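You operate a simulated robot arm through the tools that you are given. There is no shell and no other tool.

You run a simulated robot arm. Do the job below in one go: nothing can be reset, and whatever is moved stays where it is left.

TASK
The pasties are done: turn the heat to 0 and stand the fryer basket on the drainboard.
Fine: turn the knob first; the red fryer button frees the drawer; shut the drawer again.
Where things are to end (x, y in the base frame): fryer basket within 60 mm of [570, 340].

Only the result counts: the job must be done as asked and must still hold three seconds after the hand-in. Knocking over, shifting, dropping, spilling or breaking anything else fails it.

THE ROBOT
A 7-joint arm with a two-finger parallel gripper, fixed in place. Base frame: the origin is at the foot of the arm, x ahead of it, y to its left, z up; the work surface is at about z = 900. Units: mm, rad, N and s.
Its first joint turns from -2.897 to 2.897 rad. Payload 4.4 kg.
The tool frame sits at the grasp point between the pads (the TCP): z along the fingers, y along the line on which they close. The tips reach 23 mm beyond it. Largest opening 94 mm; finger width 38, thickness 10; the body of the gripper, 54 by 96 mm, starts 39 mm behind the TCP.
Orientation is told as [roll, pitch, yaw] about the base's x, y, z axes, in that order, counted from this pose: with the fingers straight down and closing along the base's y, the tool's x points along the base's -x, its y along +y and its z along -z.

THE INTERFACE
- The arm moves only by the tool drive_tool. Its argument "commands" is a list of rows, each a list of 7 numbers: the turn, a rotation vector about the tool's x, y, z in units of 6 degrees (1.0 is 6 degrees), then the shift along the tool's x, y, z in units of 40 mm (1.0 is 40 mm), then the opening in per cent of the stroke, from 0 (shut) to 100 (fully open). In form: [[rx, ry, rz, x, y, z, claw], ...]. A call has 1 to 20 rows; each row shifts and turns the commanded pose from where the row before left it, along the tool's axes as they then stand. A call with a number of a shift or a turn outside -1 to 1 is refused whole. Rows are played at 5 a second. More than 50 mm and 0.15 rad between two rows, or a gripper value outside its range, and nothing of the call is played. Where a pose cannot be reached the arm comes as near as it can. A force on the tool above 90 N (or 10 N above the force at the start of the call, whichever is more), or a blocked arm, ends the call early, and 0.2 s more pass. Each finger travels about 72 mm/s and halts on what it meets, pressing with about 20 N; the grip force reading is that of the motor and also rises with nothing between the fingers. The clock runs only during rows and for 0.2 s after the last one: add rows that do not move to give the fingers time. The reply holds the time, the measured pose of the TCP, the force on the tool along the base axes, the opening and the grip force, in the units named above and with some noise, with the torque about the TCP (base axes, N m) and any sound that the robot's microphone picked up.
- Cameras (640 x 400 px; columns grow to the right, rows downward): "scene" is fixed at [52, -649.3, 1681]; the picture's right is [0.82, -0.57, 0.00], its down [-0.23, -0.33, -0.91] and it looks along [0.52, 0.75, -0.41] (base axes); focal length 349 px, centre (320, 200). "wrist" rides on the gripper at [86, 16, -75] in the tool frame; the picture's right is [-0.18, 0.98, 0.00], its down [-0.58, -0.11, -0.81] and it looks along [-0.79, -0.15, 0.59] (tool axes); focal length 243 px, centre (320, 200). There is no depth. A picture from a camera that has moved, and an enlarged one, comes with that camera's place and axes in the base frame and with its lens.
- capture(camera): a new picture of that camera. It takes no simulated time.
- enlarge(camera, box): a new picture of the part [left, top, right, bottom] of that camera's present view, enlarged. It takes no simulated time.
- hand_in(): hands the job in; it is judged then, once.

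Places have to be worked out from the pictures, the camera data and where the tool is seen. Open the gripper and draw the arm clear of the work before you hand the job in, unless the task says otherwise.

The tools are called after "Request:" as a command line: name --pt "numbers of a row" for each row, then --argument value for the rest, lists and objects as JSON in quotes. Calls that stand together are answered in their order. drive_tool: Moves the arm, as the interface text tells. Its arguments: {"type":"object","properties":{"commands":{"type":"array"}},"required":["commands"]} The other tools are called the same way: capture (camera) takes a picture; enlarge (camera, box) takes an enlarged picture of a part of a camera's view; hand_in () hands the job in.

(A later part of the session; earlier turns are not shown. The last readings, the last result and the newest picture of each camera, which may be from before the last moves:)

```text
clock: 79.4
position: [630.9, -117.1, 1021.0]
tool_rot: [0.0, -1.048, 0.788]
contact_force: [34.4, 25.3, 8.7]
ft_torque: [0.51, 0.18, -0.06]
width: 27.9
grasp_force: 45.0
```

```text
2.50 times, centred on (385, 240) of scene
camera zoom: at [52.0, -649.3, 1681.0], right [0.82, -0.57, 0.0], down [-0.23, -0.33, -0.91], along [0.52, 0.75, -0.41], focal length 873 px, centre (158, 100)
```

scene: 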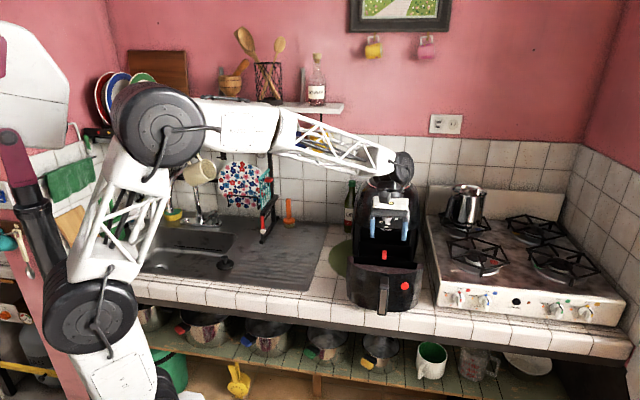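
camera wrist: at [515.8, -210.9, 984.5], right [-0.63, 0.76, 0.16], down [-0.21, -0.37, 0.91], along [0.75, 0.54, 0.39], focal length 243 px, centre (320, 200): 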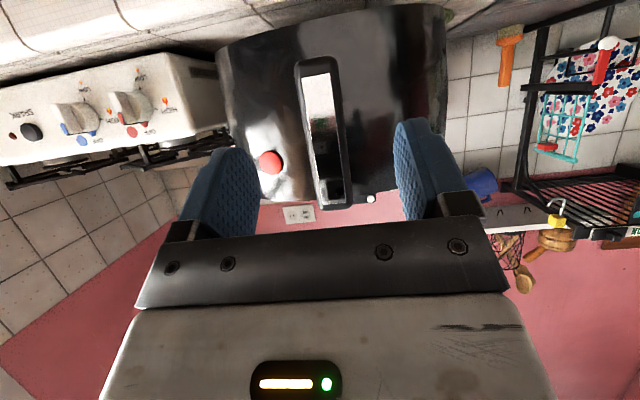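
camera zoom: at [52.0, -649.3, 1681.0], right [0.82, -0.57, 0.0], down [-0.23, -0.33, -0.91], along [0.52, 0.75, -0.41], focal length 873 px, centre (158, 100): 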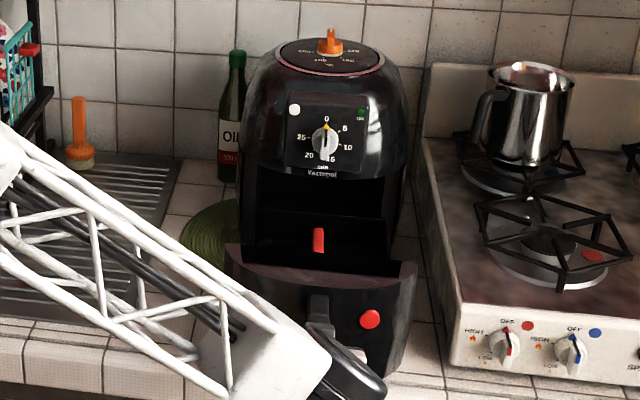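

The grip now slips at a constant ~42 N, so the drawer is at its end stop, about 10 mm further out. I'll relieve the load, release, back off, rise, and return the tool upright.

Request:
drive_tool --pt "0 0 0 -0.03 0 0.052 0" --pt "0 0 0 0 0 0 30" --pt "0 0 0 0 0 0 60" --pt "0 0 0 0 0 0 80" --pt "0 0 0 0.375 0 -0.65 80" --pt "0 0 0 0.375 0 -0.65 80" --pt "0 0 0 -0.8 0 -0.462 80" --pt "0 0 0 -0.8 0 -0.462 80" --pt "0 0 0 -0.8 0 -0.462 80" --pt "0 0 0 -0.8 0 -0.462 80" --pt "0 0 0 -0.8 0 -0.462 80" --pt "0 0 0 0 0 0 80"

Request:
drive_tool --pt "0 1 0 0 0 0 80" --pt "0 1 0 0 0 0 80" --pt "0 1 0 0 0 0 80" --pt "0 1 0 0 0 0 80" --pt "0 1 0 0 0 0 80" --pt "0 1 0 0 0 0 80" --pt "0 1 0 0 0 0 80" --pt "0 1 0 0 0 0 80" --pt "0 1 0 0 0 0 80" --pt "0 1 0 0 0 0 80" --pt "0 0 0 -0.8 0 0 80" --pt "0 0 0 -0.8 0 0 80" --pt "0 0 0 -0.8 0 0 80" --pt "0 0 0 -0.8 0 0 80" --pt "0 0 0 -0.8 0 0 80" --pt "0 0 0 -0.8 0 0 80" --pt "0 0 0 0 0 0 80"

Request:
capture --camera "wrist"

Request:
capture --camera "scene"

```text
clock: 82.0
position: [590.8, -158.4, 1205.8]
tool_rot: [0.0, -1.049, 0.785]
contact_force: [-1.6, 0.0, 0.6]
ft_torque: [0.01, 0.04, 0.03]
width: 75.0
grasp_force: 0.1
```

```text
clock: 85.6
position: [727.5, -23.4, 1205.0]
tool_rot: [0.0, 0.0, 0.786]
contact_force: [0.4, -0.1, -0.5]
ft_torque: [-0.05, -0.01, -0.02]
width: 75.2
grasp_force: 0.0
```

```text
taken
camera wrist: at [655.0, -73.1, 1280.7], right [-0.56, 0.83, 0.0], down [0.49, 0.33, 0.81], along [0.67, 0.46, -0.59], focal length 243 px, centre (320, 200)
```

wrist: 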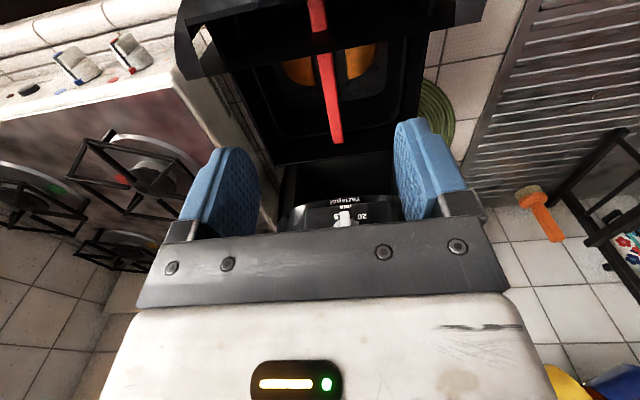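

```text
taken
```

scene: 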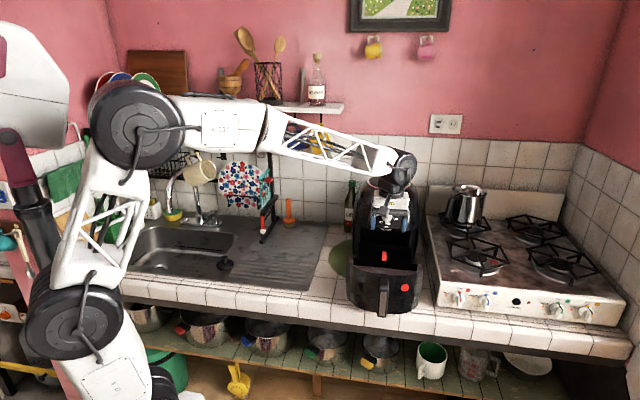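

From here I can see the bail, the basket rim and the timer knob together. I'll zoom to measure the clearances.

Request:
enlarge --camera "wrist" --box '[220, 0, 440, 230]'

Request:
enlarge --camera "wrist" --box '[270, 120, 410, 230]'

Request:
enlarge --camera "scene" --box '[335, 200, 435, 310]'

```text
1.74 times, centred on (330, 115) of wrist
camera zoom: at [655.0, -73.1, 1280.7], right [-0.56, 0.83, 0.0], down [0.49, 0.33, 0.81], along [0.67, 0.46, -0.59], focal length 422 px, centre (303, 348)
```

zoom: 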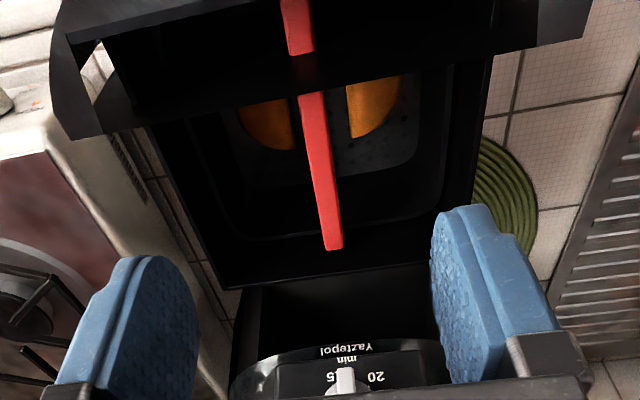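

```text
3.64 times, centred on (340, 175) of wrist
camera zoom: at [655.0, -73.1, 1280.7], right [-0.56, 0.83, 0.0], down [0.49, 0.33, 0.81], along [0.67, 0.46, -0.59], focal length 882 px, centre (247, 291)
```

zoom: 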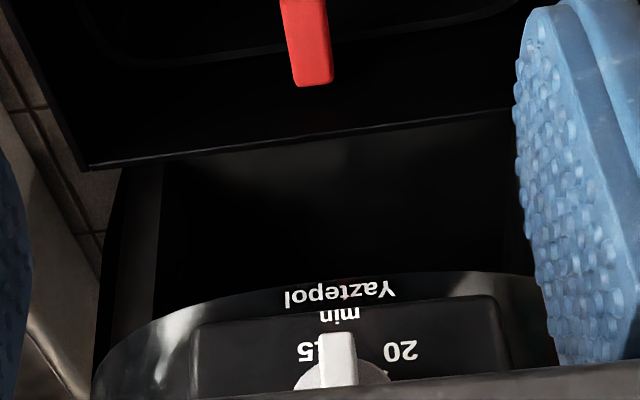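

```text
3.64 times, centred on (385, 255) of scene
camera zoom: at [52.0, -649.3, 1681.0], right [0.82, -0.57, 0.0], down [-0.23, -0.33, -0.91], along [0.52, 0.75, -0.41], focal length 1269 px, centre (84, 0)
```

zoom: 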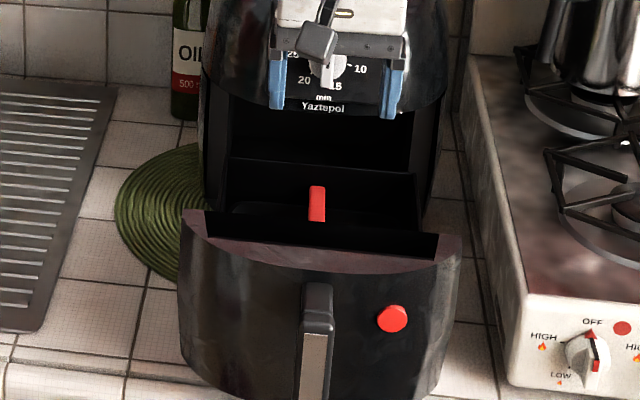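

Measurements: bail centre at about o=263 (base ≈ 762, 11), top z≈1025, timer knob about 155 and basket inner rim about 170, so a straight lift has around 13 mm clearance. I'll position above the bail centre with a slight 6° tilt and descend partway.

Request:
drive_tool --pt "0 0 0 -0.61 0 0.4 70" --pt "0 0 0 -0.61 0 0.4 70" --pt "0 0 0 0 0 0.8 70" --pt "0 0 0 0 0 0.8 70" --pt "0 1 0 0 0 0 70" --pt "0 0 0 0 0 0 70"

Request:
capture --camera "wrist"

Request:
enlarge --camera "scene" --box '[335, 190, 435, 310]'

```text
clock: 87.0
position: [762.3, 10.2, 1107.1]
tool_rot: [0.0, 0.107, 0.786]
contact_force: [0.4, -0.2, 0.4]
ft_torque: [-0.05, 0.01, 0.01]
width: 65.9
grasp_force: 0.1
```

```text
taken
camera wrist: at [694.3, -35.3, 1191.2], right [-0.56, 0.82, -0.02], down [0.55, 0.39, 0.74], along [0.62, 0.41, -0.67], focal length 243 px, centre (320, 200)
```

wrist: 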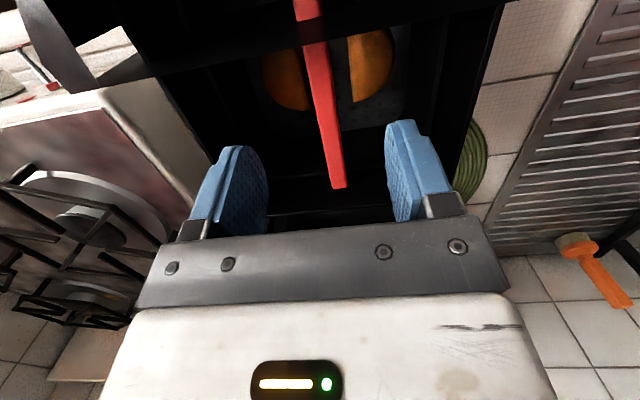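

```text
3.33 times, centred on (385, 250) of scene
camera zoom: at [52.0, -649.3, 1681.0], right [0.82, -0.57, 0.0], down [-0.23, -0.33, -0.91], along [0.52, 0.75, -0.41], focal length 1163 px, centre (103, 33)
```

zoom: 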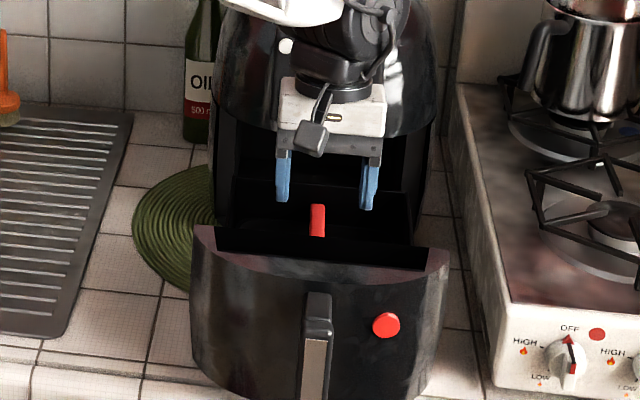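

The bar is between the fingers; I'll zoom once to measure the lateral offset precisely before the final descent.

Request:
enlarge --camera "wrist" --box '[260, 20, 400, 200]'

```text
2.22 times, centred on (330, 110) of wrist
camera zoom: at [694.3, -35.3, 1191.2], right [-0.56, 0.82, -0.02], down [0.55, 0.39, 0.74], along [0.62, 0.41, -0.67], focal length 539 px, centre (298, 400)
```

zoom: 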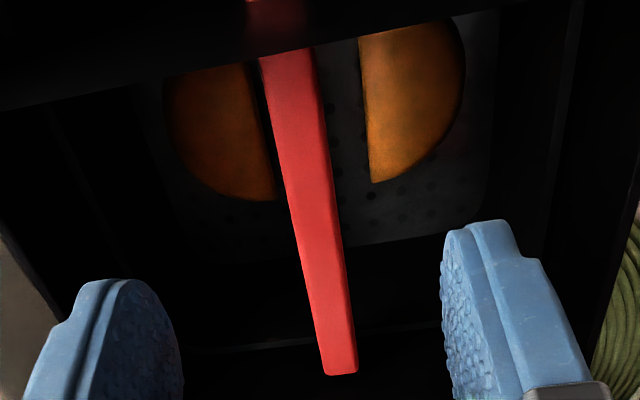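

The bar is about 2.3 mm towards +tool y. I'll correct and descend straight down to z≈1034 with the fingers straddling the bar.

Request:
drive_tool --pt "0 0 0 -0.062 0.057 0.6 70" --pt "0 0 0 -0.062 0 0.6 70" --pt "0 0 0 -0.062 0 0.6 70" --pt "0 0 0 0 0 0 70"

Request:
capture --camera "wrist"

Request:
enlarge --camera "scene" --box '[335, 190, 435, 310]'

```text
clock: 88.0
position: [759.0, 12.2, 1036.6]
tool_rot: [0.0, 0.104, 0.784]
contact_force: [0.3, 0.2, 0.4]
ft_torque: [0.02, 0.01, 0.02]
width: 65.7
grasp_force: 0.0
```

```text
taken
camera wrist: at [692.3, -33.0, 1120.1], right [-0.57, 0.82, -0.02], down [0.55, 0.39, 0.74], along [0.62, 0.41, -0.67], focal length 243 px, centre (320, 200)
```

wrist: 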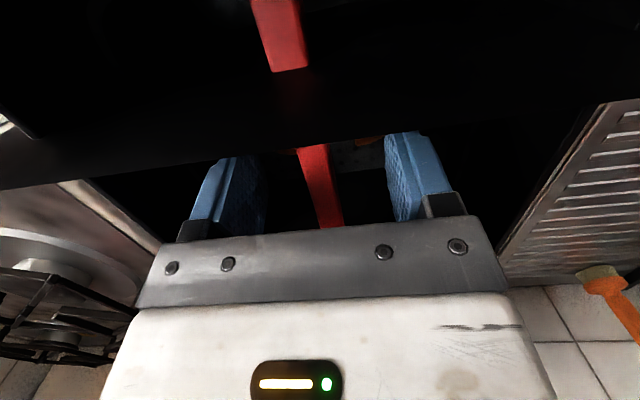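

```text
3.33 times, centred on (385, 250) of scene
camera zoom: at [52.0, -649.3, 1681.0], right [0.82, -0.57, 0.0], down [-0.23, -0.33, -0.91], along [0.52, 0.75, -0.41], focal length 1163 px, centre (103, 33)
```

zoom: 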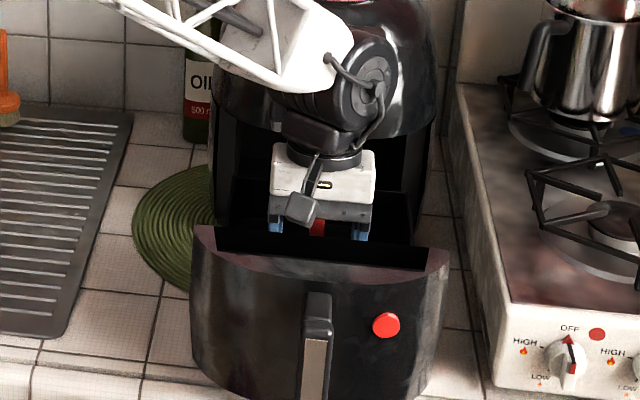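

The fingers straddle the bar. I'll go 5 mm lower for a better hold and close.

Request:
drive_tool --pt "0 0 0 -0.013 0 0.125 70" --pt "0 0 0 0 0 0 40" --pt "0 0 0 0 0 0 20" --pt "0 0 0 0 0 0 0" --pt "0 0 0 0 0 0 0" --pt "0 0 0 0 0 0 0"

Request:
enlarge --camera "wrist" --box '[200, 0, 460, 240]'

```text
clock: 89.4
position: [758.8, 12.1, 1032.3]
tool_rot: [0.0, 0.106, 0.784]
contact_force: [1.0, -0.4, 1.4]
ft_torque: [0.15, -0.15, 0.09]
width: 15.1
grasp_force: 20.1
```

```text
1.67 times, centred on (330, 120) of wrist
camera zoom: at [692.1, -32.7, 1115.2], right [-0.57, 0.82, -0.02], down [0.55, 0.39, 0.74], along [0.62, 0.41, -0.67], focal length 404 px, centre (303, 333)
```

zoom: 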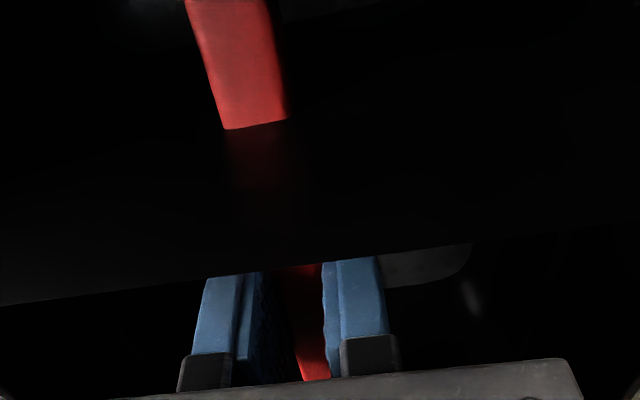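

The bar is gripped at 15 mm width. I'll lift 15 mm and check the weight reading.

Request:
drive_tool --pt "0 0 0 0.013 0 -0.124 0" --pt "0 0 0 0.013 0 -0.124 0" --pt "0 0 0 0.013 0 -0.124 0" --pt "0 0 0 0 0 0 0"

Request:
enlarge --camera "scene" --box '[335, 190, 435, 310]'

```text
clock: 90.4
position: [758.1, 13.1, 1046.2]
tool_rot: [0.002, 0.105, 0.786]
contact_force: [2.0, 0.6, 0.6]
ft_torque: [-0.07, 0.03, -0.02]
width: 15.0
grasp_force: 20.2
```

```text
3.33 times, centred on (385, 250) of scene
camera zoom: at [52.0, -649.3, 1681.0], right [0.82, -0.57, 0.0], down [-0.23, -0.33, -0.91], along [0.52, 0.75, -0.41], focal length 1163 px, centre (103, 33)
```

zoom: 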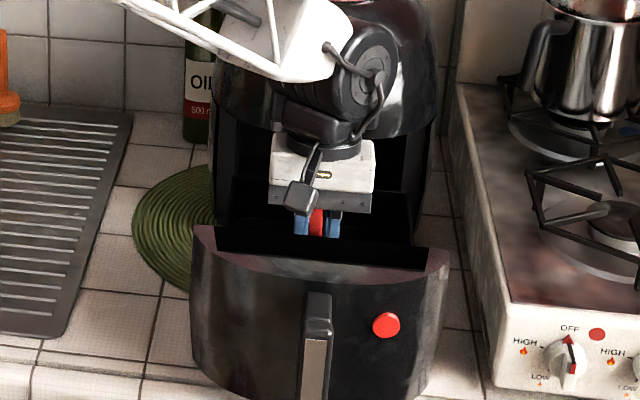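

The force reading shows almost no weight, so I'll check in the wrist view whether the basket is rising with the fingers or the grip slid.

Request:
enlarge --camera "wrist" --box '[200, 0, 460, 240]'

Request:
enlarge --camera "scene" --box '[365, 235, 410, 275]'

```text
1.67 times, centred on (330, 120) of wrist
camera zoom: at [691.7, -31.7, 1130.7], right [-0.57, 0.82, -0.02], down [0.55, 0.39, 0.74], along [0.62, 0.41, -0.67], focal length 404 px, centre (303, 333)
```

zoom: 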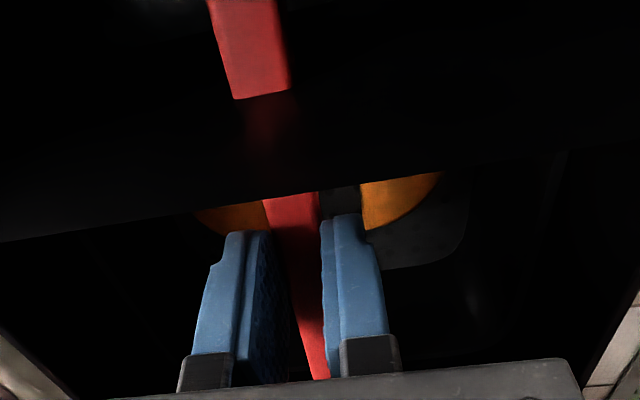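

```text
10.00 times, centred on (388, 255) of scene
camera zoom: at [52.0, -649.3, 1681.0], right [0.82, -0.57, 0.0], down [-0.23, -0.33, -0.91], along [0.52, 0.75, -0.41], focal length 3490 px, centre (-355, -350)
```

zoom: 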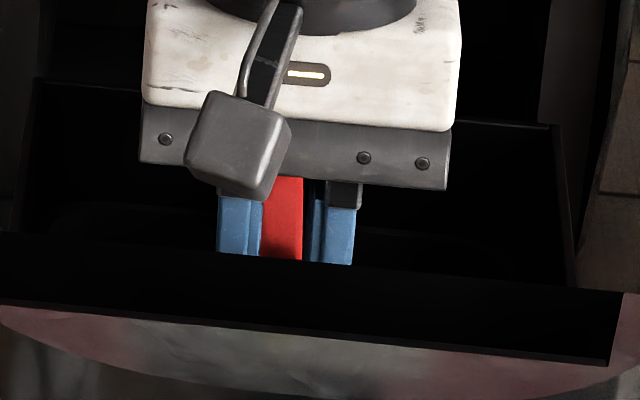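

It looks like the bar stayed in the same place relative to the fingers. I'll lift another 30 mm and compare the basket against the drawer box.

Request:
drive_tool --pt "0 0 0 0.026 0 -0.249 0" --pt "0 0 0 0.026 0 -0.249 0" --pt "0 0 0 0.026 0 -0.249 0" --pt "0 0 0 0 0 0 0"

Request:
capture --camera "wrist"

Request:
enlarge --camera "scene" --box '[345, 210, 425, 280]'

```text
clock: 91.4
position: [758.5, 13.1, 1078.0]
tool_rot: [0.0, 0.106, 0.783]
contact_force: [-0.3, 0.2, -3.6]
ft_torque: [0.04, -0.02, 0.02]
width: 14.8
grasp_force: 19.8
```

```text
taken
camera wrist: at [692.1, -31.4, 1160.4], right [-0.57, 0.82, -0.02], down [0.55, 0.39, 0.74], along [0.62, 0.41, -0.67], focal length 243 px, centre (320, 200)
```

wrist: 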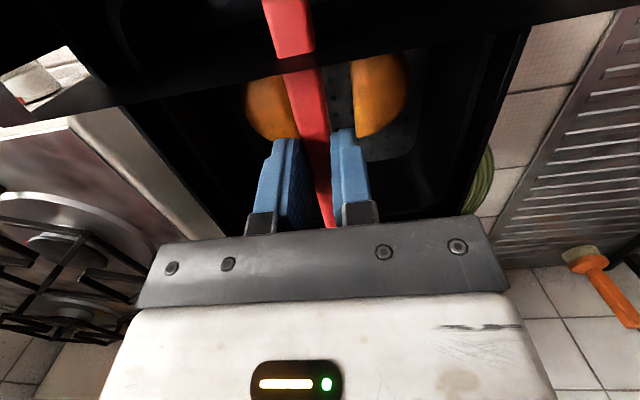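

```text
5.71 times, centred on (385, 245) of scene
camera zoom: at [52.0, -649.3, 1681.0], right [0.82, -0.57, 0.0], down [-0.23, -0.33, -0.91], along [0.52, 0.75, -0.41], focal length 1994 px, centre (-51, -57)
```

zoom: 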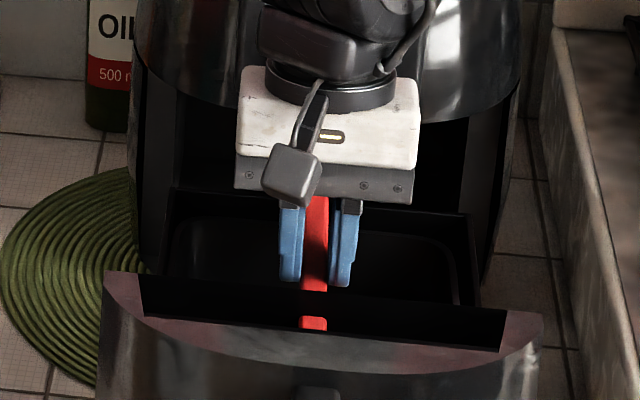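

The basket is rising with the bail (about 4 N of weight) and passes the shell's back face freely. I'll continue lifting straight up another 60 mm.

Request:
drive_tool --pt "0 0 0 0.039 0 -0.373 0" --pt "0 0 0 0.039 0 -0.373 0" --pt "0 0 0 0.039 0 -0.373 0" --pt "0 0 0 0.039 0 -0.373 0" --pt "0 0 0 0 0 0 0"

Request:
capture --camera "wrist"

Request:
enlarge --camera "scene" --box '[335, 190, 435, 290]'

```text
clock: 92.6
position: [759.7, 14.2, 1136.1]
tool_rot: [0.001, 0.106, 0.784]
contact_force: [-1.5, 0.0, -3.7]
ft_torque: [0.03, 0.03, 0.03]
width: 15.0
grasp_force: 20.3
```

```text
taken
camera wrist: at [691.8, -30.4, 1220.7], right [-0.57, 0.82, -0.02], down [0.55, 0.39, 0.74], along [0.62, 0.41, -0.67], focal length 243 px, centre (320, 200)
```

wrist: 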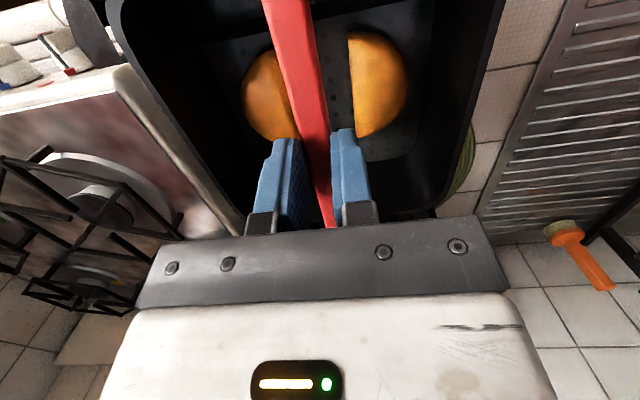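

```text
4.00 times, centred on (385, 240) of scene
camera zoom: at [52.0, -649.3, 1681.0], right [0.82, -0.57, 0.0], down [-0.23, -0.33, -0.91], along [0.52, 0.75, -0.41], focal length 1396 px, centre (60, 40)
```

zoom: 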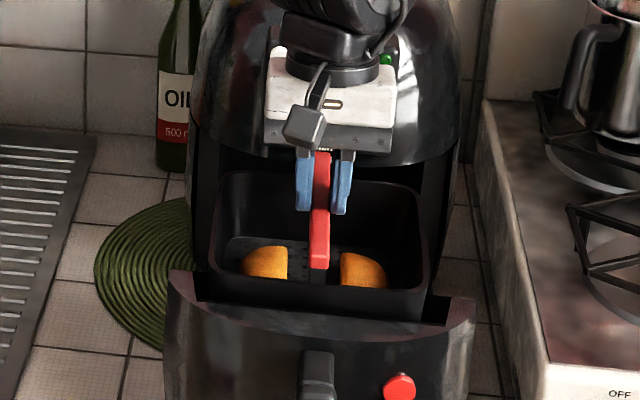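

The basket is clearing the drawer cleanly with both pasties in it. I'll continue straight up another 60 mm, watching for contact with the timer knob.

Request:
drive_tool --pt "0 0 0 0.026 0 -0.249 0" --pt "0 0 0 0.026 0 -0.249 0" --pt "0 0 0 0.026 0 -0.249 0" --pt "0 0 0 0.026 0 -0.249 0" --pt "0 0 0 0.026 0 -0.249 0" --pt "0 0 0 0.026 0 -0.249 0" --pt "0 0 0 0 0 0 0"

Request:
capture --camera "wrist"

Request:
enlarge --camera "scene" --box '[335, 170, 435, 290]'

```text
clock: 94.2
position: [759.5, 13.1, 1195.8]
tool_rot: [-0.002, 0.106, 0.785]
contact_force: [0.4, 0.5, -3.8]
ft_torque: [0.02, -0.02, 0.0]
width: 14.8
grasp_force: 20.3
```

```text
taken
camera wrist: at [692.7, -32.1, 1280.8], right [-0.57, 0.82, -0.02], down [0.55, 0.39, 0.74], along [0.62, 0.41, -0.67], focal length 243 px, centre (320, 200)
```

wrist: 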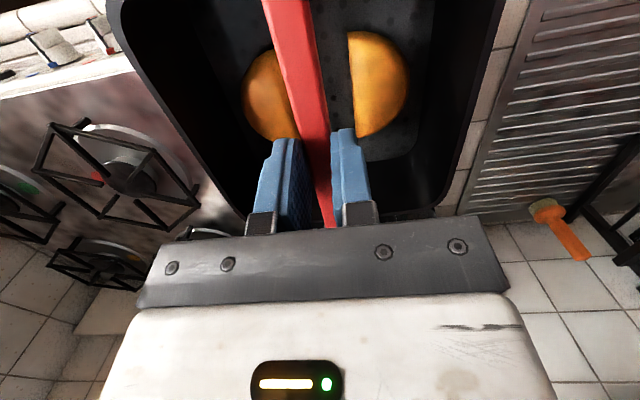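

```text
3.33 times, centred on (385, 230) of scene
camera zoom: at [52.0, -649.3, 1681.0], right [0.82, -0.57, 0.0], down [-0.23, -0.33, -0.91], along [0.52, 0.75, -0.41], focal length 1163 px, centre (103, 100)
```

zoom: 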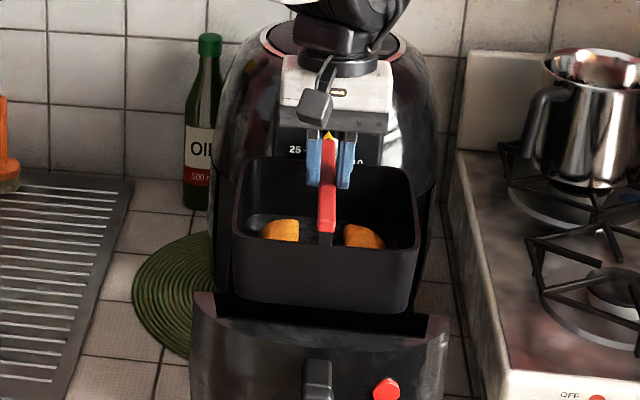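

The basket bottom is now about z 1089, just above the drawer shell (1075). I'll lift 40 mm more while easing outward 10 mm, then carry it left (parallel to the counter) in gentle steps.

Request:
drive_tool --pt "0 0 0 0.151 0 -0.36 0" --pt "0 0 0 0.151 0 -0.36 0" --pt "0 0 0 0.04 0 -0.249 0" --pt "0 0 0 0 0 0 0"

Request:
drive_tool --pt "0 0 0 0 0.2 0 0" --pt "0 0 0 0 0.4 0 0" --pt "0 0 0 0 0.6 0 0" --pt "0 0 0 0 0.6 0 0" --pt "0 0 0 0 0.6 0 0" --pt "0 0 0 0 0.6 0 0" --pt "0 0 0 0 0.6 0 0" --pt "0 0 0 0 0.4 0 0" --pt "0 0 0 0 0.2 0 0" --pt "0 0 0 0 0 0 0"

Request:
capture --camera "wrist"

Request:
capture --camera "scene"

```text
clock: 95.2
position: [752.2, 6.3, 1236.3]
tool_rot: [0.0, 0.105, 0.786]
contact_force: [0.4, 0.5, -3.9]
ft_torque: [0.05, 0.01, -0.03]
width: 14.9
grasp_force: 20.1
```

```text
clock: 97.4
position: [634.5, 124.5, 1237.6]
tool_rot: [-0.001, 0.106, 0.785]
contact_force: [0.3, -0.1, -5.7]
ft_torque: [-0.03, 0.0, -0.02]
width: 14.8
grasp_force: 20.0
```

```text
taken
camera wrist: at [567.4, 79.9, 1322.2], right [-0.57, 0.82, -0.02], down [0.55, 0.39, 0.74], along [0.62, 0.41, -0.67], focal length 243 px, centre (320, 200)
```

wrist: 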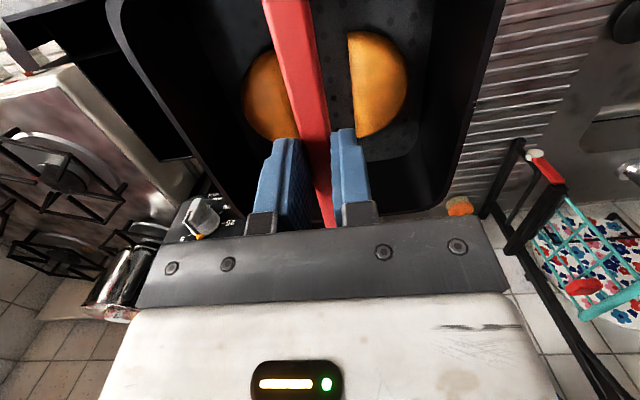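

```text
taken
```

scene: 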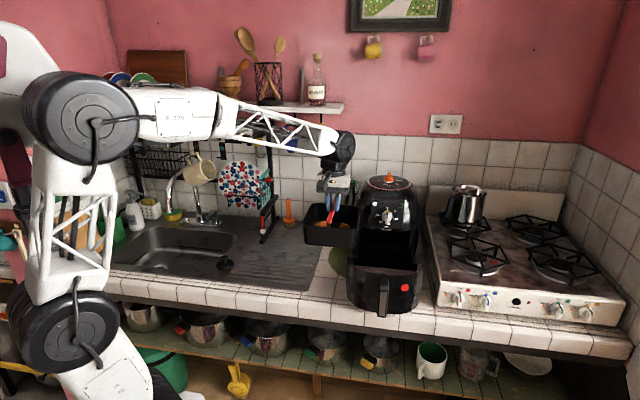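

The grip is steady and the path is clear. I'll carry on left and inward to above (570, 340).

Request:
drive_tool --pt "0 0 0 -0.11 0.2 -0.012 0" --pt "0 0 0 -0.2 0.4 -0.02 0" --pt "0 0 0 -0.3 0.55 -0.031 0" --pt "0 0 0 -0.3 0.55 -0.031 0" --pt "0 0 0 -0.3 0.55 -0.031 0" --pt "0 0 0 -0.3 0.55 -0.031 0" --pt "0 0 0 -0.3 0.55 -0.031 0" --pt "0 0 0 -0.3 0.55 -0.031 0" --pt "0 0 0 -0.3 0.55 -0.031 0" --pt "0 0 0 -0.2 0.35 -0.02 0" --pt "0 0 0 -0.1 0.15 -0.01 0" --pt "0 0 0 0 0 0 0"

Request:
capture --camera "wrist"

Request:
capture --camera "scene"

```text
clock: 100.0
position: [571.0, 342.2, 1236.5]
tool_rot: [0.001, 0.104, 0.785]
contact_force: [0.3, 0.4, -3.9]
ft_torque: [-0.01, -0.03, 0.01]
width: 14.7
grasp_force: 19.6
```

```text
taken
camera wrist: at [504.0, 298.1, 1320.7], right [-0.57, 0.82, -0.02], down [0.55, 0.39, 0.74], along [0.62, 0.41, -0.67], focal length 243 px, centre (320, 200)
```

wrist: 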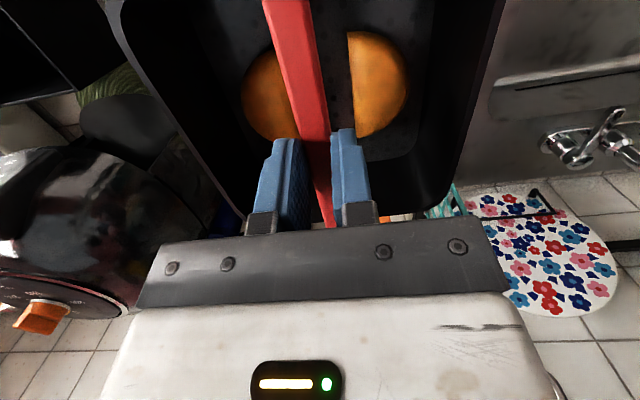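

```text
taken
```

scene: 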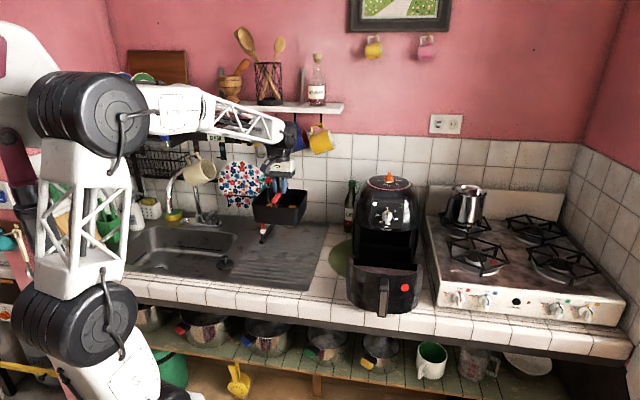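

I'm above (571, 342) at z 1236. Before lowering I'll zoom in to check the drainboard and the rack's foot beneath and behind the basket.

Request:
enlarge --camera "scene" --box '[200, 150, 350, 300]'

Request:
enlarge --camera "wrist" --box '[380, 100, 640, 330]'

```text
2.67 times, centred on (275, 225) of scene
camera zoom: at [52.0, -649.3, 1681.0], right [0.82, -0.57, 0.0], down [-0.23, -0.33, -0.91], along [0.52, 0.75, -0.41], focal length 931 px, centre (440, 133)
```

zoom: 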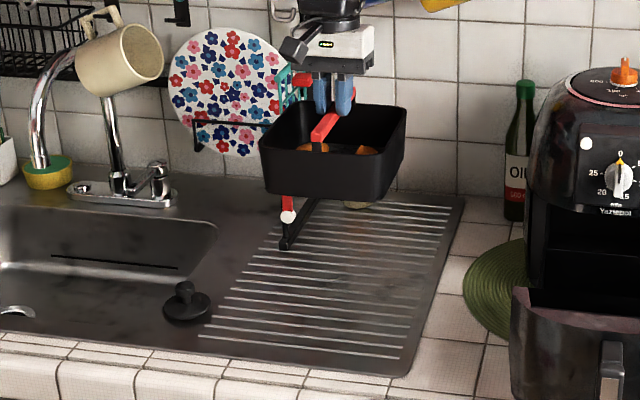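

```text
1.74 times, centred on (510, 215) of wrist
camera zoom: at [504.0, 298.1, 1320.7], right [-0.57, 0.82, -0.02], down [0.55, 0.39, 0.74], along [0.62, 0.41, -0.67], focal length 422 px, centre (-10, 174)
```

zoom: 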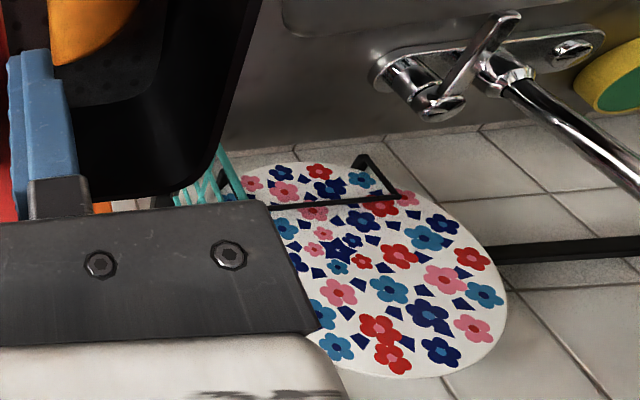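

The area under the basket is clear: the rack foot is about 150 mm further back. I'll lower gently by 190 mm, then check.

Request:
drive_tool --pt "0 0 0 -0.04 0 0.38 0" --pt "0 0 0 -0.063 0 0.597 0" --pt "0 0 0 -0.063 0 0.597 0" --pt "0 0 0 -0.063 0 0.597 0" --pt "0 0 0 -0.063 0 0.597 0" --pt "0 0 0 -0.063 0 0.597 0" --pt "0 0 0 -0.063 0 0.597 0" --pt "0 0 0 -0.063 0 0.597 0" --pt "0 0 0 -0.03 0 0.28 0" --pt "0 0 0 0 0 0 0"

Request:
enlarge --camera "scene" --box '[200, 170, 350, 310]'

Request:
capture --camera "scene"

```text
clock: 102.2
position: [571.0, 342.0, 1041.1]
tool_rot: [0.0, 0.106, 0.785]
contact_force: [0.0, 0.3, -4.8]
ft_torque: [-0.03, 0.0, 0.02]
width: 14.8
grasp_force: 20.0
```

```text
2.86 times, centred on (275, 240) of scene
camera zoom: at [52.0, -649.3, 1681.0], right [0.82, -0.57, 0.0], down [-0.23, -0.33, -0.91], along [0.52, 0.75, -0.41], focal length 997 px, centre (449, 86)
```

zoom: 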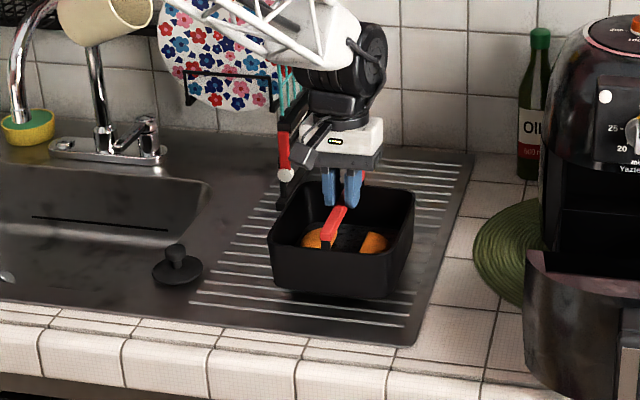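

```text
taken
```

scene: 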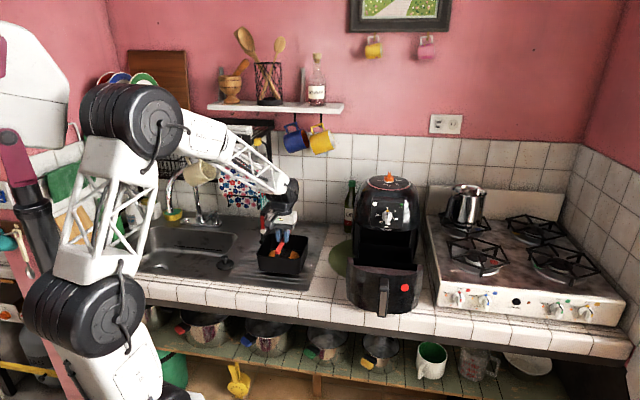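

The basket is about 25–30 mm above the board. I'll lower in 5 mm steps and watch the vertical force for touchdown.

Request:
drive_tool --pt "0 0 0 -0.013 0 0.124 0" --pt "0 0 0 -0.013 0 0.124 0" --pt "0 0 0 -0.013 0 0.124 0" --pt "0 0 0 -0.013 0 0.124 0" --pt "0 0 0 0 0 0 0"

Request:
drive_tool --pt "0 0 0 -0.008 0 0.0746 0" --pt "0 0 0 -0.005 0 0.05 0" --pt "0 0 0 0 0 0 0"

Request:
enlarge --camera "scene" --box '[230, 210, 330, 300]'

```text
clock: 103.4
position: [571.4, 343.2, 1021.8]
tool_rot: [0.0, 0.104, 0.784]
contact_force: [0.3, 0.2, -3.8]
ft_torque: [0.02, 0.0, -0.02]
width: 14.7
grasp_force: 20.1
```

```text
clock: 104.2
position: [570.7, 342.0, 1015.6]
tool_rot: [0.0, 0.105, 0.786]
contact_force: [-0.2, 0.0, -4.7]
ft_torque: [0.01, -0.02, -0.02]
width: 14.8
grasp_force: 19.5
```

```text
4.44 times, centred on (280, 255) of scene
camera zoom: at [52.0, -649.3, 1681.0], right [0.82, -0.57, 0.0], down [-0.23, -0.33, -0.91], along [0.52, 0.75, -0.41], focal length 1551 px, centre (498, -44)
```

zoom: 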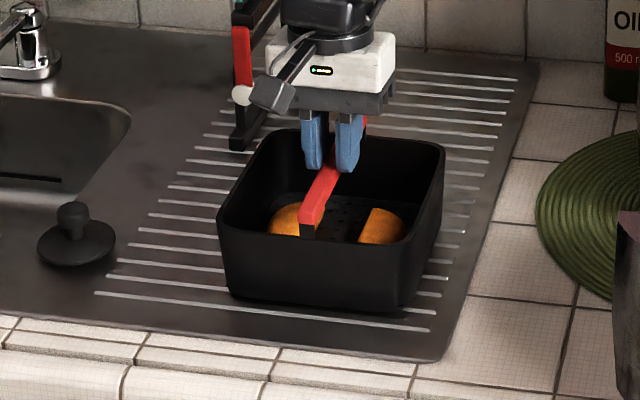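

Still hanging free (−4.7 N) and looking close to the board. I'll continue down in 3 mm steps.

Request:
drive_tool --pt "0 0 0 -0.008 0 0.0746 0" --pt "0 0 0 0 0 0 0"

Request:
drive_tool --pt "0 0 0 -0.008 0 0.0746 0" --pt "0 0 0 0 0 0 0"

Request:
drive_tool --pt "0 0 0 -0.005 0 0.05 0" --pt "0 0 0 0 0 0 0"

```text
clock: 104.8
position: [570.9, 342.2, 1014.0]
tool_rot: [0.001, 0.105, 0.784]
contact_force: [-0.2, 0.7, -4.3]
ft_torque: [0.01, 0.0, 0.0]
width: 14.7
grasp_force: 19.9
```

```text
clock: 105.4
position: [571.6, 341.7, 1011.4]
tool_rot: [0.0, 0.102, 0.784]
contact_force: [4.6, -3.9, 17.0]
ft_torque: [-0.08, -0.08, 0.01]
width: 14.9
grasp_force: 19.8
```

```text
clock: 106.0
position: [570.0, 342.7, 1008.3]
tool_rot: [0.0, 0.103, 0.785]
contact_force: [1.5, -0.3, 17.4]
ft_torque: [-0.01, -0.04, 0.03]
width: 14.7
grasp_force: 20.0
```

Touchdown: the force went to +17 N at z≈1011. I'll relieve slightly, then open the fingers and check the basket stands on its own.

Request:
drive_tool --pt "0 0 0 0.003 0 -0.035 0" --pt "0 0 0 0 0 0 0" --pt "0 0 0 0 0 0 25" --pt "0 0 0 0 0 0 45" --pt "0 0 0 0 0 0 60" --pt "0 0 0 0 0 0 60"

Request:
enlarge --camera "scene" --box '[230, 210, 330, 300]'

Request:
capture --camera "wrist"

```text
clock: 107.4
position: [571.2, 342.4, 1010.1]
tool_rot: [0.002, 0.103, 0.785]
contact_force: [0.1, -0.8, -0.7]
ft_torque: [0.02, -0.01, 0.02]
width: 56.5
grasp_force: 0.0
```

```text
4.44 times, centred on (280, 255) of scene
camera zoom: at [52.0, -649.3, 1681.0], right [0.82, -0.57, 0.0], down [-0.23, -0.33, -0.91], along [0.52, 0.75, -0.41], focal length 1551 px, centre (498, -44)
```

zoom: 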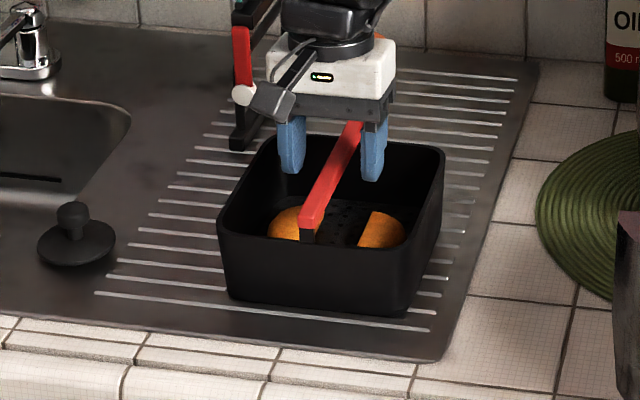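

```text
taken
camera wrist: at [503.7, 297.7, 1094.3], right [-0.57, 0.82, -0.02], down [0.55, 0.39, 0.74], along [0.62, 0.41, -0.67], focal length 243 px, centre (320, 200)
```

wrist: 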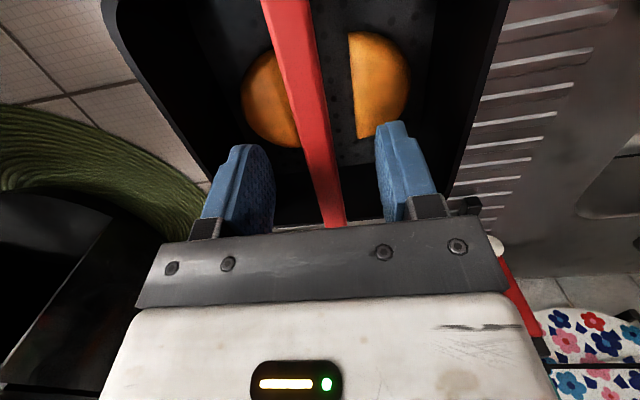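

The basket stands level on the drainboard at about (571, 342). I'll rise straight up off the bail, then look again.

Request:
drive_tool --pt "0 0 0 0.026 0 -0.249 60" --pt "0 0 0 0.052 0 -0.497 60" --pt "0 0 0 0.078 0 -0.746 60" --pt "0 0 0 0.1 0 -0.95 60" --pt "0 0 0 0.1 0 -0.95 60" --pt "0 0 0 0.1 0 -0.95 60" --pt "0 0 0 0.1 0 -0.95 60" --pt "0 0 0 0.1 0 -0.95 60" --pt "0 -1 0 0 0 0 30" --pt "0 0 0 0 0 0 0"

Request:
capture --camera "wrist"

Request:
capture --camera "scene"

```text
clock: 109.6
position: [571.4, 342.2, 1261.9]
tool_rot: [0.0, 0.0, 0.786]
contact_force: [0.1, -0.1, -0.6]
ft_torque: [0.02, 0.03, 0.0]
width: 0.1
grasp_force: 19.9
```

```text
taken
camera wrist: at [498.3, 291.1, 1336.5], right [-0.56, 0.83, 0.0], down [0.49, 0.33, 0.81], along [0.67, 0.46, -0.59], focal length 243 px, centre (320, 200)
```

wrist: 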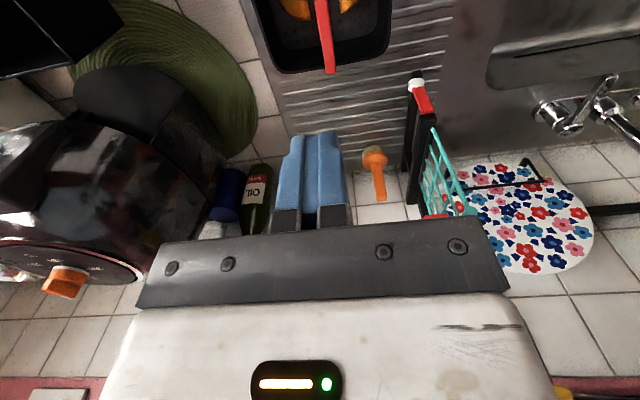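

```text
taken
```

scene: 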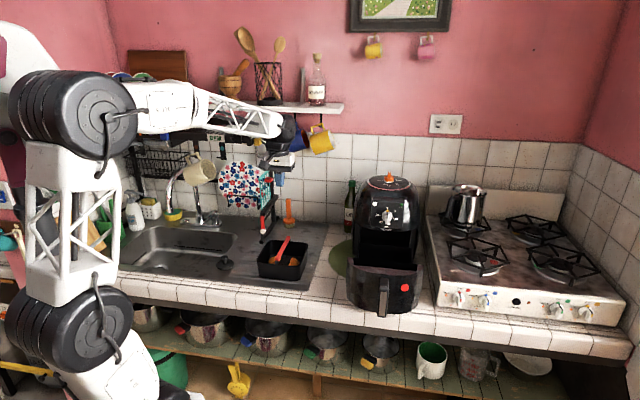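

The basket is standing safely on the drainboard. Now I'll travel back high over to a point in front of the drawer handle with closed fingers, then tilt for pushing.

Request:
drive_tool --pt "0 0 0 0.635 -0.709 0 0" --pt "0 0 0 0.635 -0.709 0 0" --pt "0 0 0 0.635 -0.709 0 0" --pt "0 0 0 0.635 -0.709 0 0" --pt "0 0 0 0.635 -0.709 0 0" --pt "0 0 0 0.635 -0.709 0 0" --pt "0 0 0 0.635 -0.709 0 0" --pt "0 0 0 0.635 -0.709 0 0" --pt "0 0 0 0.635 -0.709 0 0" --pt "0 0 0 0.635 -0.709 0 0" --pt "0 0 0 0.635 -0.709 0 0" --pt "0 0 0 0.635 -0.709 0 0" --pt "0 0 0 0.635 -0.709 0 0" --pt "0 0 0 0 0 0 0"

Request:
drive_tool --pt "0 -1 0 0 0 0 0" --pt "0 -1 0 0 0 0 0" --pt "0 -1 0 0 0 0 0" --pt "0 -1 0 0 0 0 0" --pt "0 -1 0 0 0 0 0" --pt "0 -1 0 0 0 0 0" --pt "0 -1 0 0 0 0 0" --pt "0 -1 0 0 0 0 0" --pt "0 -1 0 0 0 0 0" --pt "0 -1 0 0 0 0 0" --pt "0 0 0 0 0 0 0"

Request:
capture --camera "scene"

```text
clock: 112.6
position: [599.9, -151.5, 1259.8]
tool_rot: [0.001, 0.0, 0.784]
contact_force: [-0.4, 0.1, -1.1]
ft_torque: [0.02, 0.0, 0.01]
width: 0.1
grasp_force: 20.0
```

```text
clock: 115.0
position: [599.2, -151.9, 1260.5]
tool_rot: [-0.001, -1.049, 0.785]
contact_force: [0.0, -0.6, 0.0]
ft_torque: [-0.03, 0.0, 0.01]
width: 0.0
grasp_force: 20.2
```

```text
taken
```

scene: 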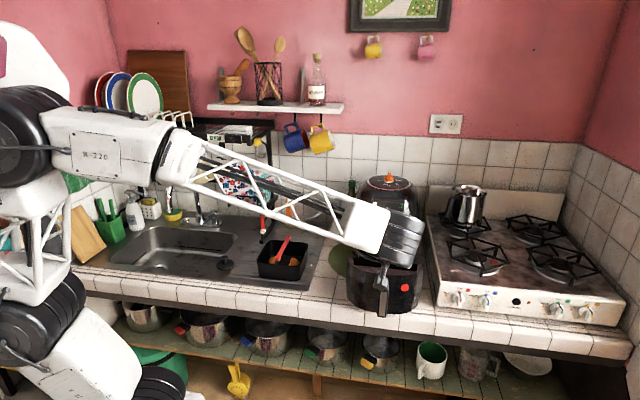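

I'll descend to handle height (z≈1030), staying about 28 mm in front of the handle.

Request:
drive_tool --pt "0 0 0 0.711 0 0.411 0" --pt "0 0 0 0.711 0 0.411 0" --pt "0 0 0 0.711 0 0.411 0" --pt "0 0 0 0.711 0 0.411 0" --pt "0 0 0 0.711 0 0.411 0" --pt "0 0 0 0.711 0 0.411 0" --pt "0 0 0 0.711 0 0.411 0" --pt "0 0 0 0 0 0 0"

Request:
capture --camera "wrist"

Request:
enlarge --camera "scene" --box '[310, 170, 450, 330]'

```text
clock: 116.8
position: [599.6, -150.0, 1030.3]
tool_rot: [-0.002, -1.048, 0.787]
contact_force: [0.1, 0.4, -0.1]
ft_torque: [-0.03, 0.01, -0.04]
width: 0.0
grasp_force: 19.6
```

```text
taken
camera wrist: at [510.9, -215.7, 994.7], right [-0.63, 0.76, 0.16], down [-0.21, -0.36, 0.91], along [0.75, 0.54, 0.39], focal length 243 px, centre (320, 200)
```

wrist: 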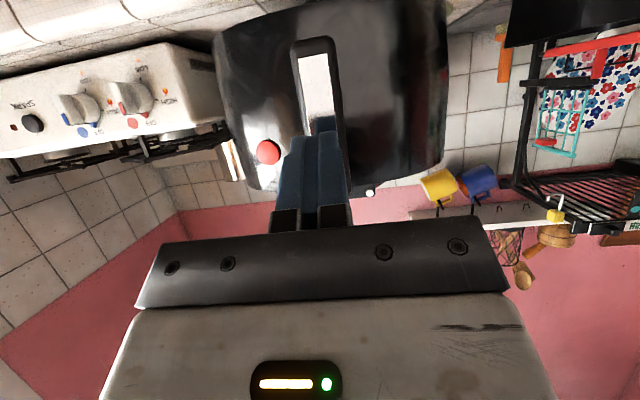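

```text
2.50 times, centred on (380, 250) of scene
camera zoom: at [52.0, -649.3, 1681.0], right [0.82, -0.57, 0.0], down [-0.23, -0.33, -0.91], along [0.52, 0.75, -0.41], focal length 873 px, centre (170, 75)
```

zoom: 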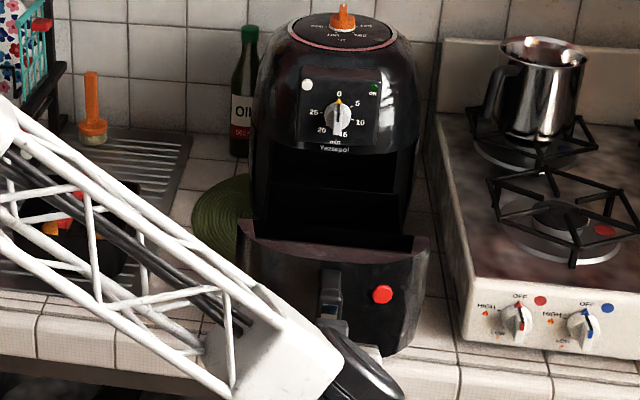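

The handle front is centred ahead of the closed fingertips. I'll push the drawer in at its handle, 20 mm per step, for the first 160 mm.

Request:
drive_tool --pt "0 0 0 -0.25 0.035 0.433 0" --pt "0 0 0 -0.125 0 0.2165 0" --pt "0 0 0 -0.25 0 0.433 0" --pt "0 0 0 -0.25 0 0.433 0" --pt "0 0 0 -0.25 0 0.433 0" --pt "0 0 0 -0.25 0 0.433 0" --pt "0 0 0 -0.25 0 0.433 0" --pt "0 0 0 -0.25 0 0.433 0" --pt "0 0 0 -0.125 0 0.2165 0" --pt "0 0 0 0 0 0 0"

Request:
capture --camera "wrist"

Request:
enlarge --camera "scene" --box '[310, 170, 450, 330]'

```text
clock: 119.0
position: [711.2, -36.4, 1031.3]
tool_rot: [0.0, -1.047, 0.786]
contact_force: [0.1, -0.5, -0.4]
ft_torque: [0.02, 0.01, 0.03]
width: 0.1
grasp_force: 19.8
```

```text
taken
camera wrist: at [623.8, -102.5, 995.1], right [-0.63, 0.76, 0.16], down [-0.21, -0.37, 0.91], along [0.75, 0.54, 0.39], focal length 243 px, centre (320, 200)
```

wrist: 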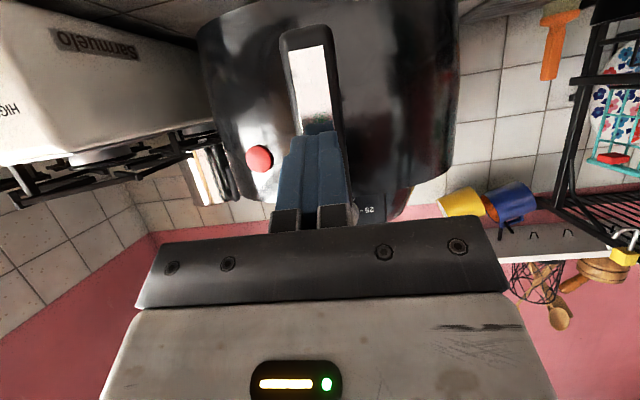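

```text
2.50 times, centred on (380, 250) of scene
camera zoom: at [52.0, -649.3, 1681.0], right [0.82, -0.57, 0.0], down [-0.23, -0.33, -0.91], along [0.52, 0.75, -0.41], focal length 873 px, centre (170, 75)
```

zoom: 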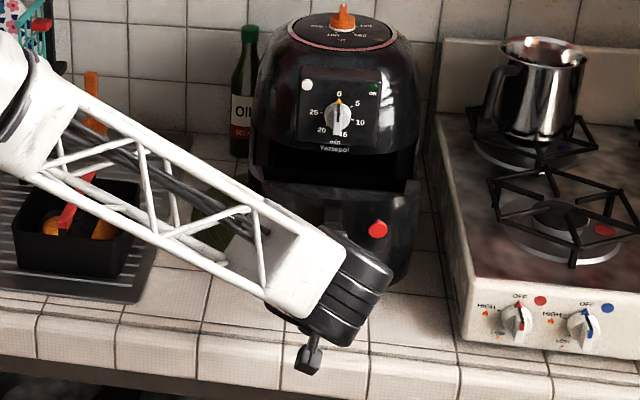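

The drawer slides in easily (about 160 mm done). I'll push another 90 mm, then finish in small steps.

Request:
drive_tool --pt "0 0 0 -0.25 0 0.433 0" --pt "0 0 0 -0.25 0 0.433 0" --pt "0 0 0 -0.25 0 0.433 0" --pt "0 0 0 -0.25 0 0.433 0" --pt "0 0 0 -0.125 0 0.2165 0" --pt "0 0 0 0 0 0 0"

Request:
enlarge --camera "scene" --box '[310, 170, 450, 330]'

```text
clock: 120.4
position: [775.7, 26.1, 1031.0]
tool_rot: [-0.002, -1.046, 0.783]
contact_force: [0.5, -0.1, 0.0]
ft_torque: [0.0, 0.0, 0.02]
width: 0.0
grasp_force: 20.3
```

```text
2.50 times, centred on (380, 250) of scene
camera zoom: at [52.0, -649.3, 1681.0], right [0.82, -0.57, 0.0], down [-0.23, -0.33, -0.91], along [0.52, 0.75, -0.41], focal length 873 px, centre (170, 75)
```

zoom: 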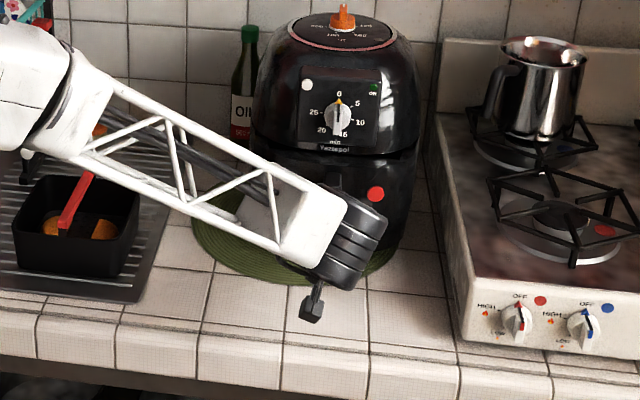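

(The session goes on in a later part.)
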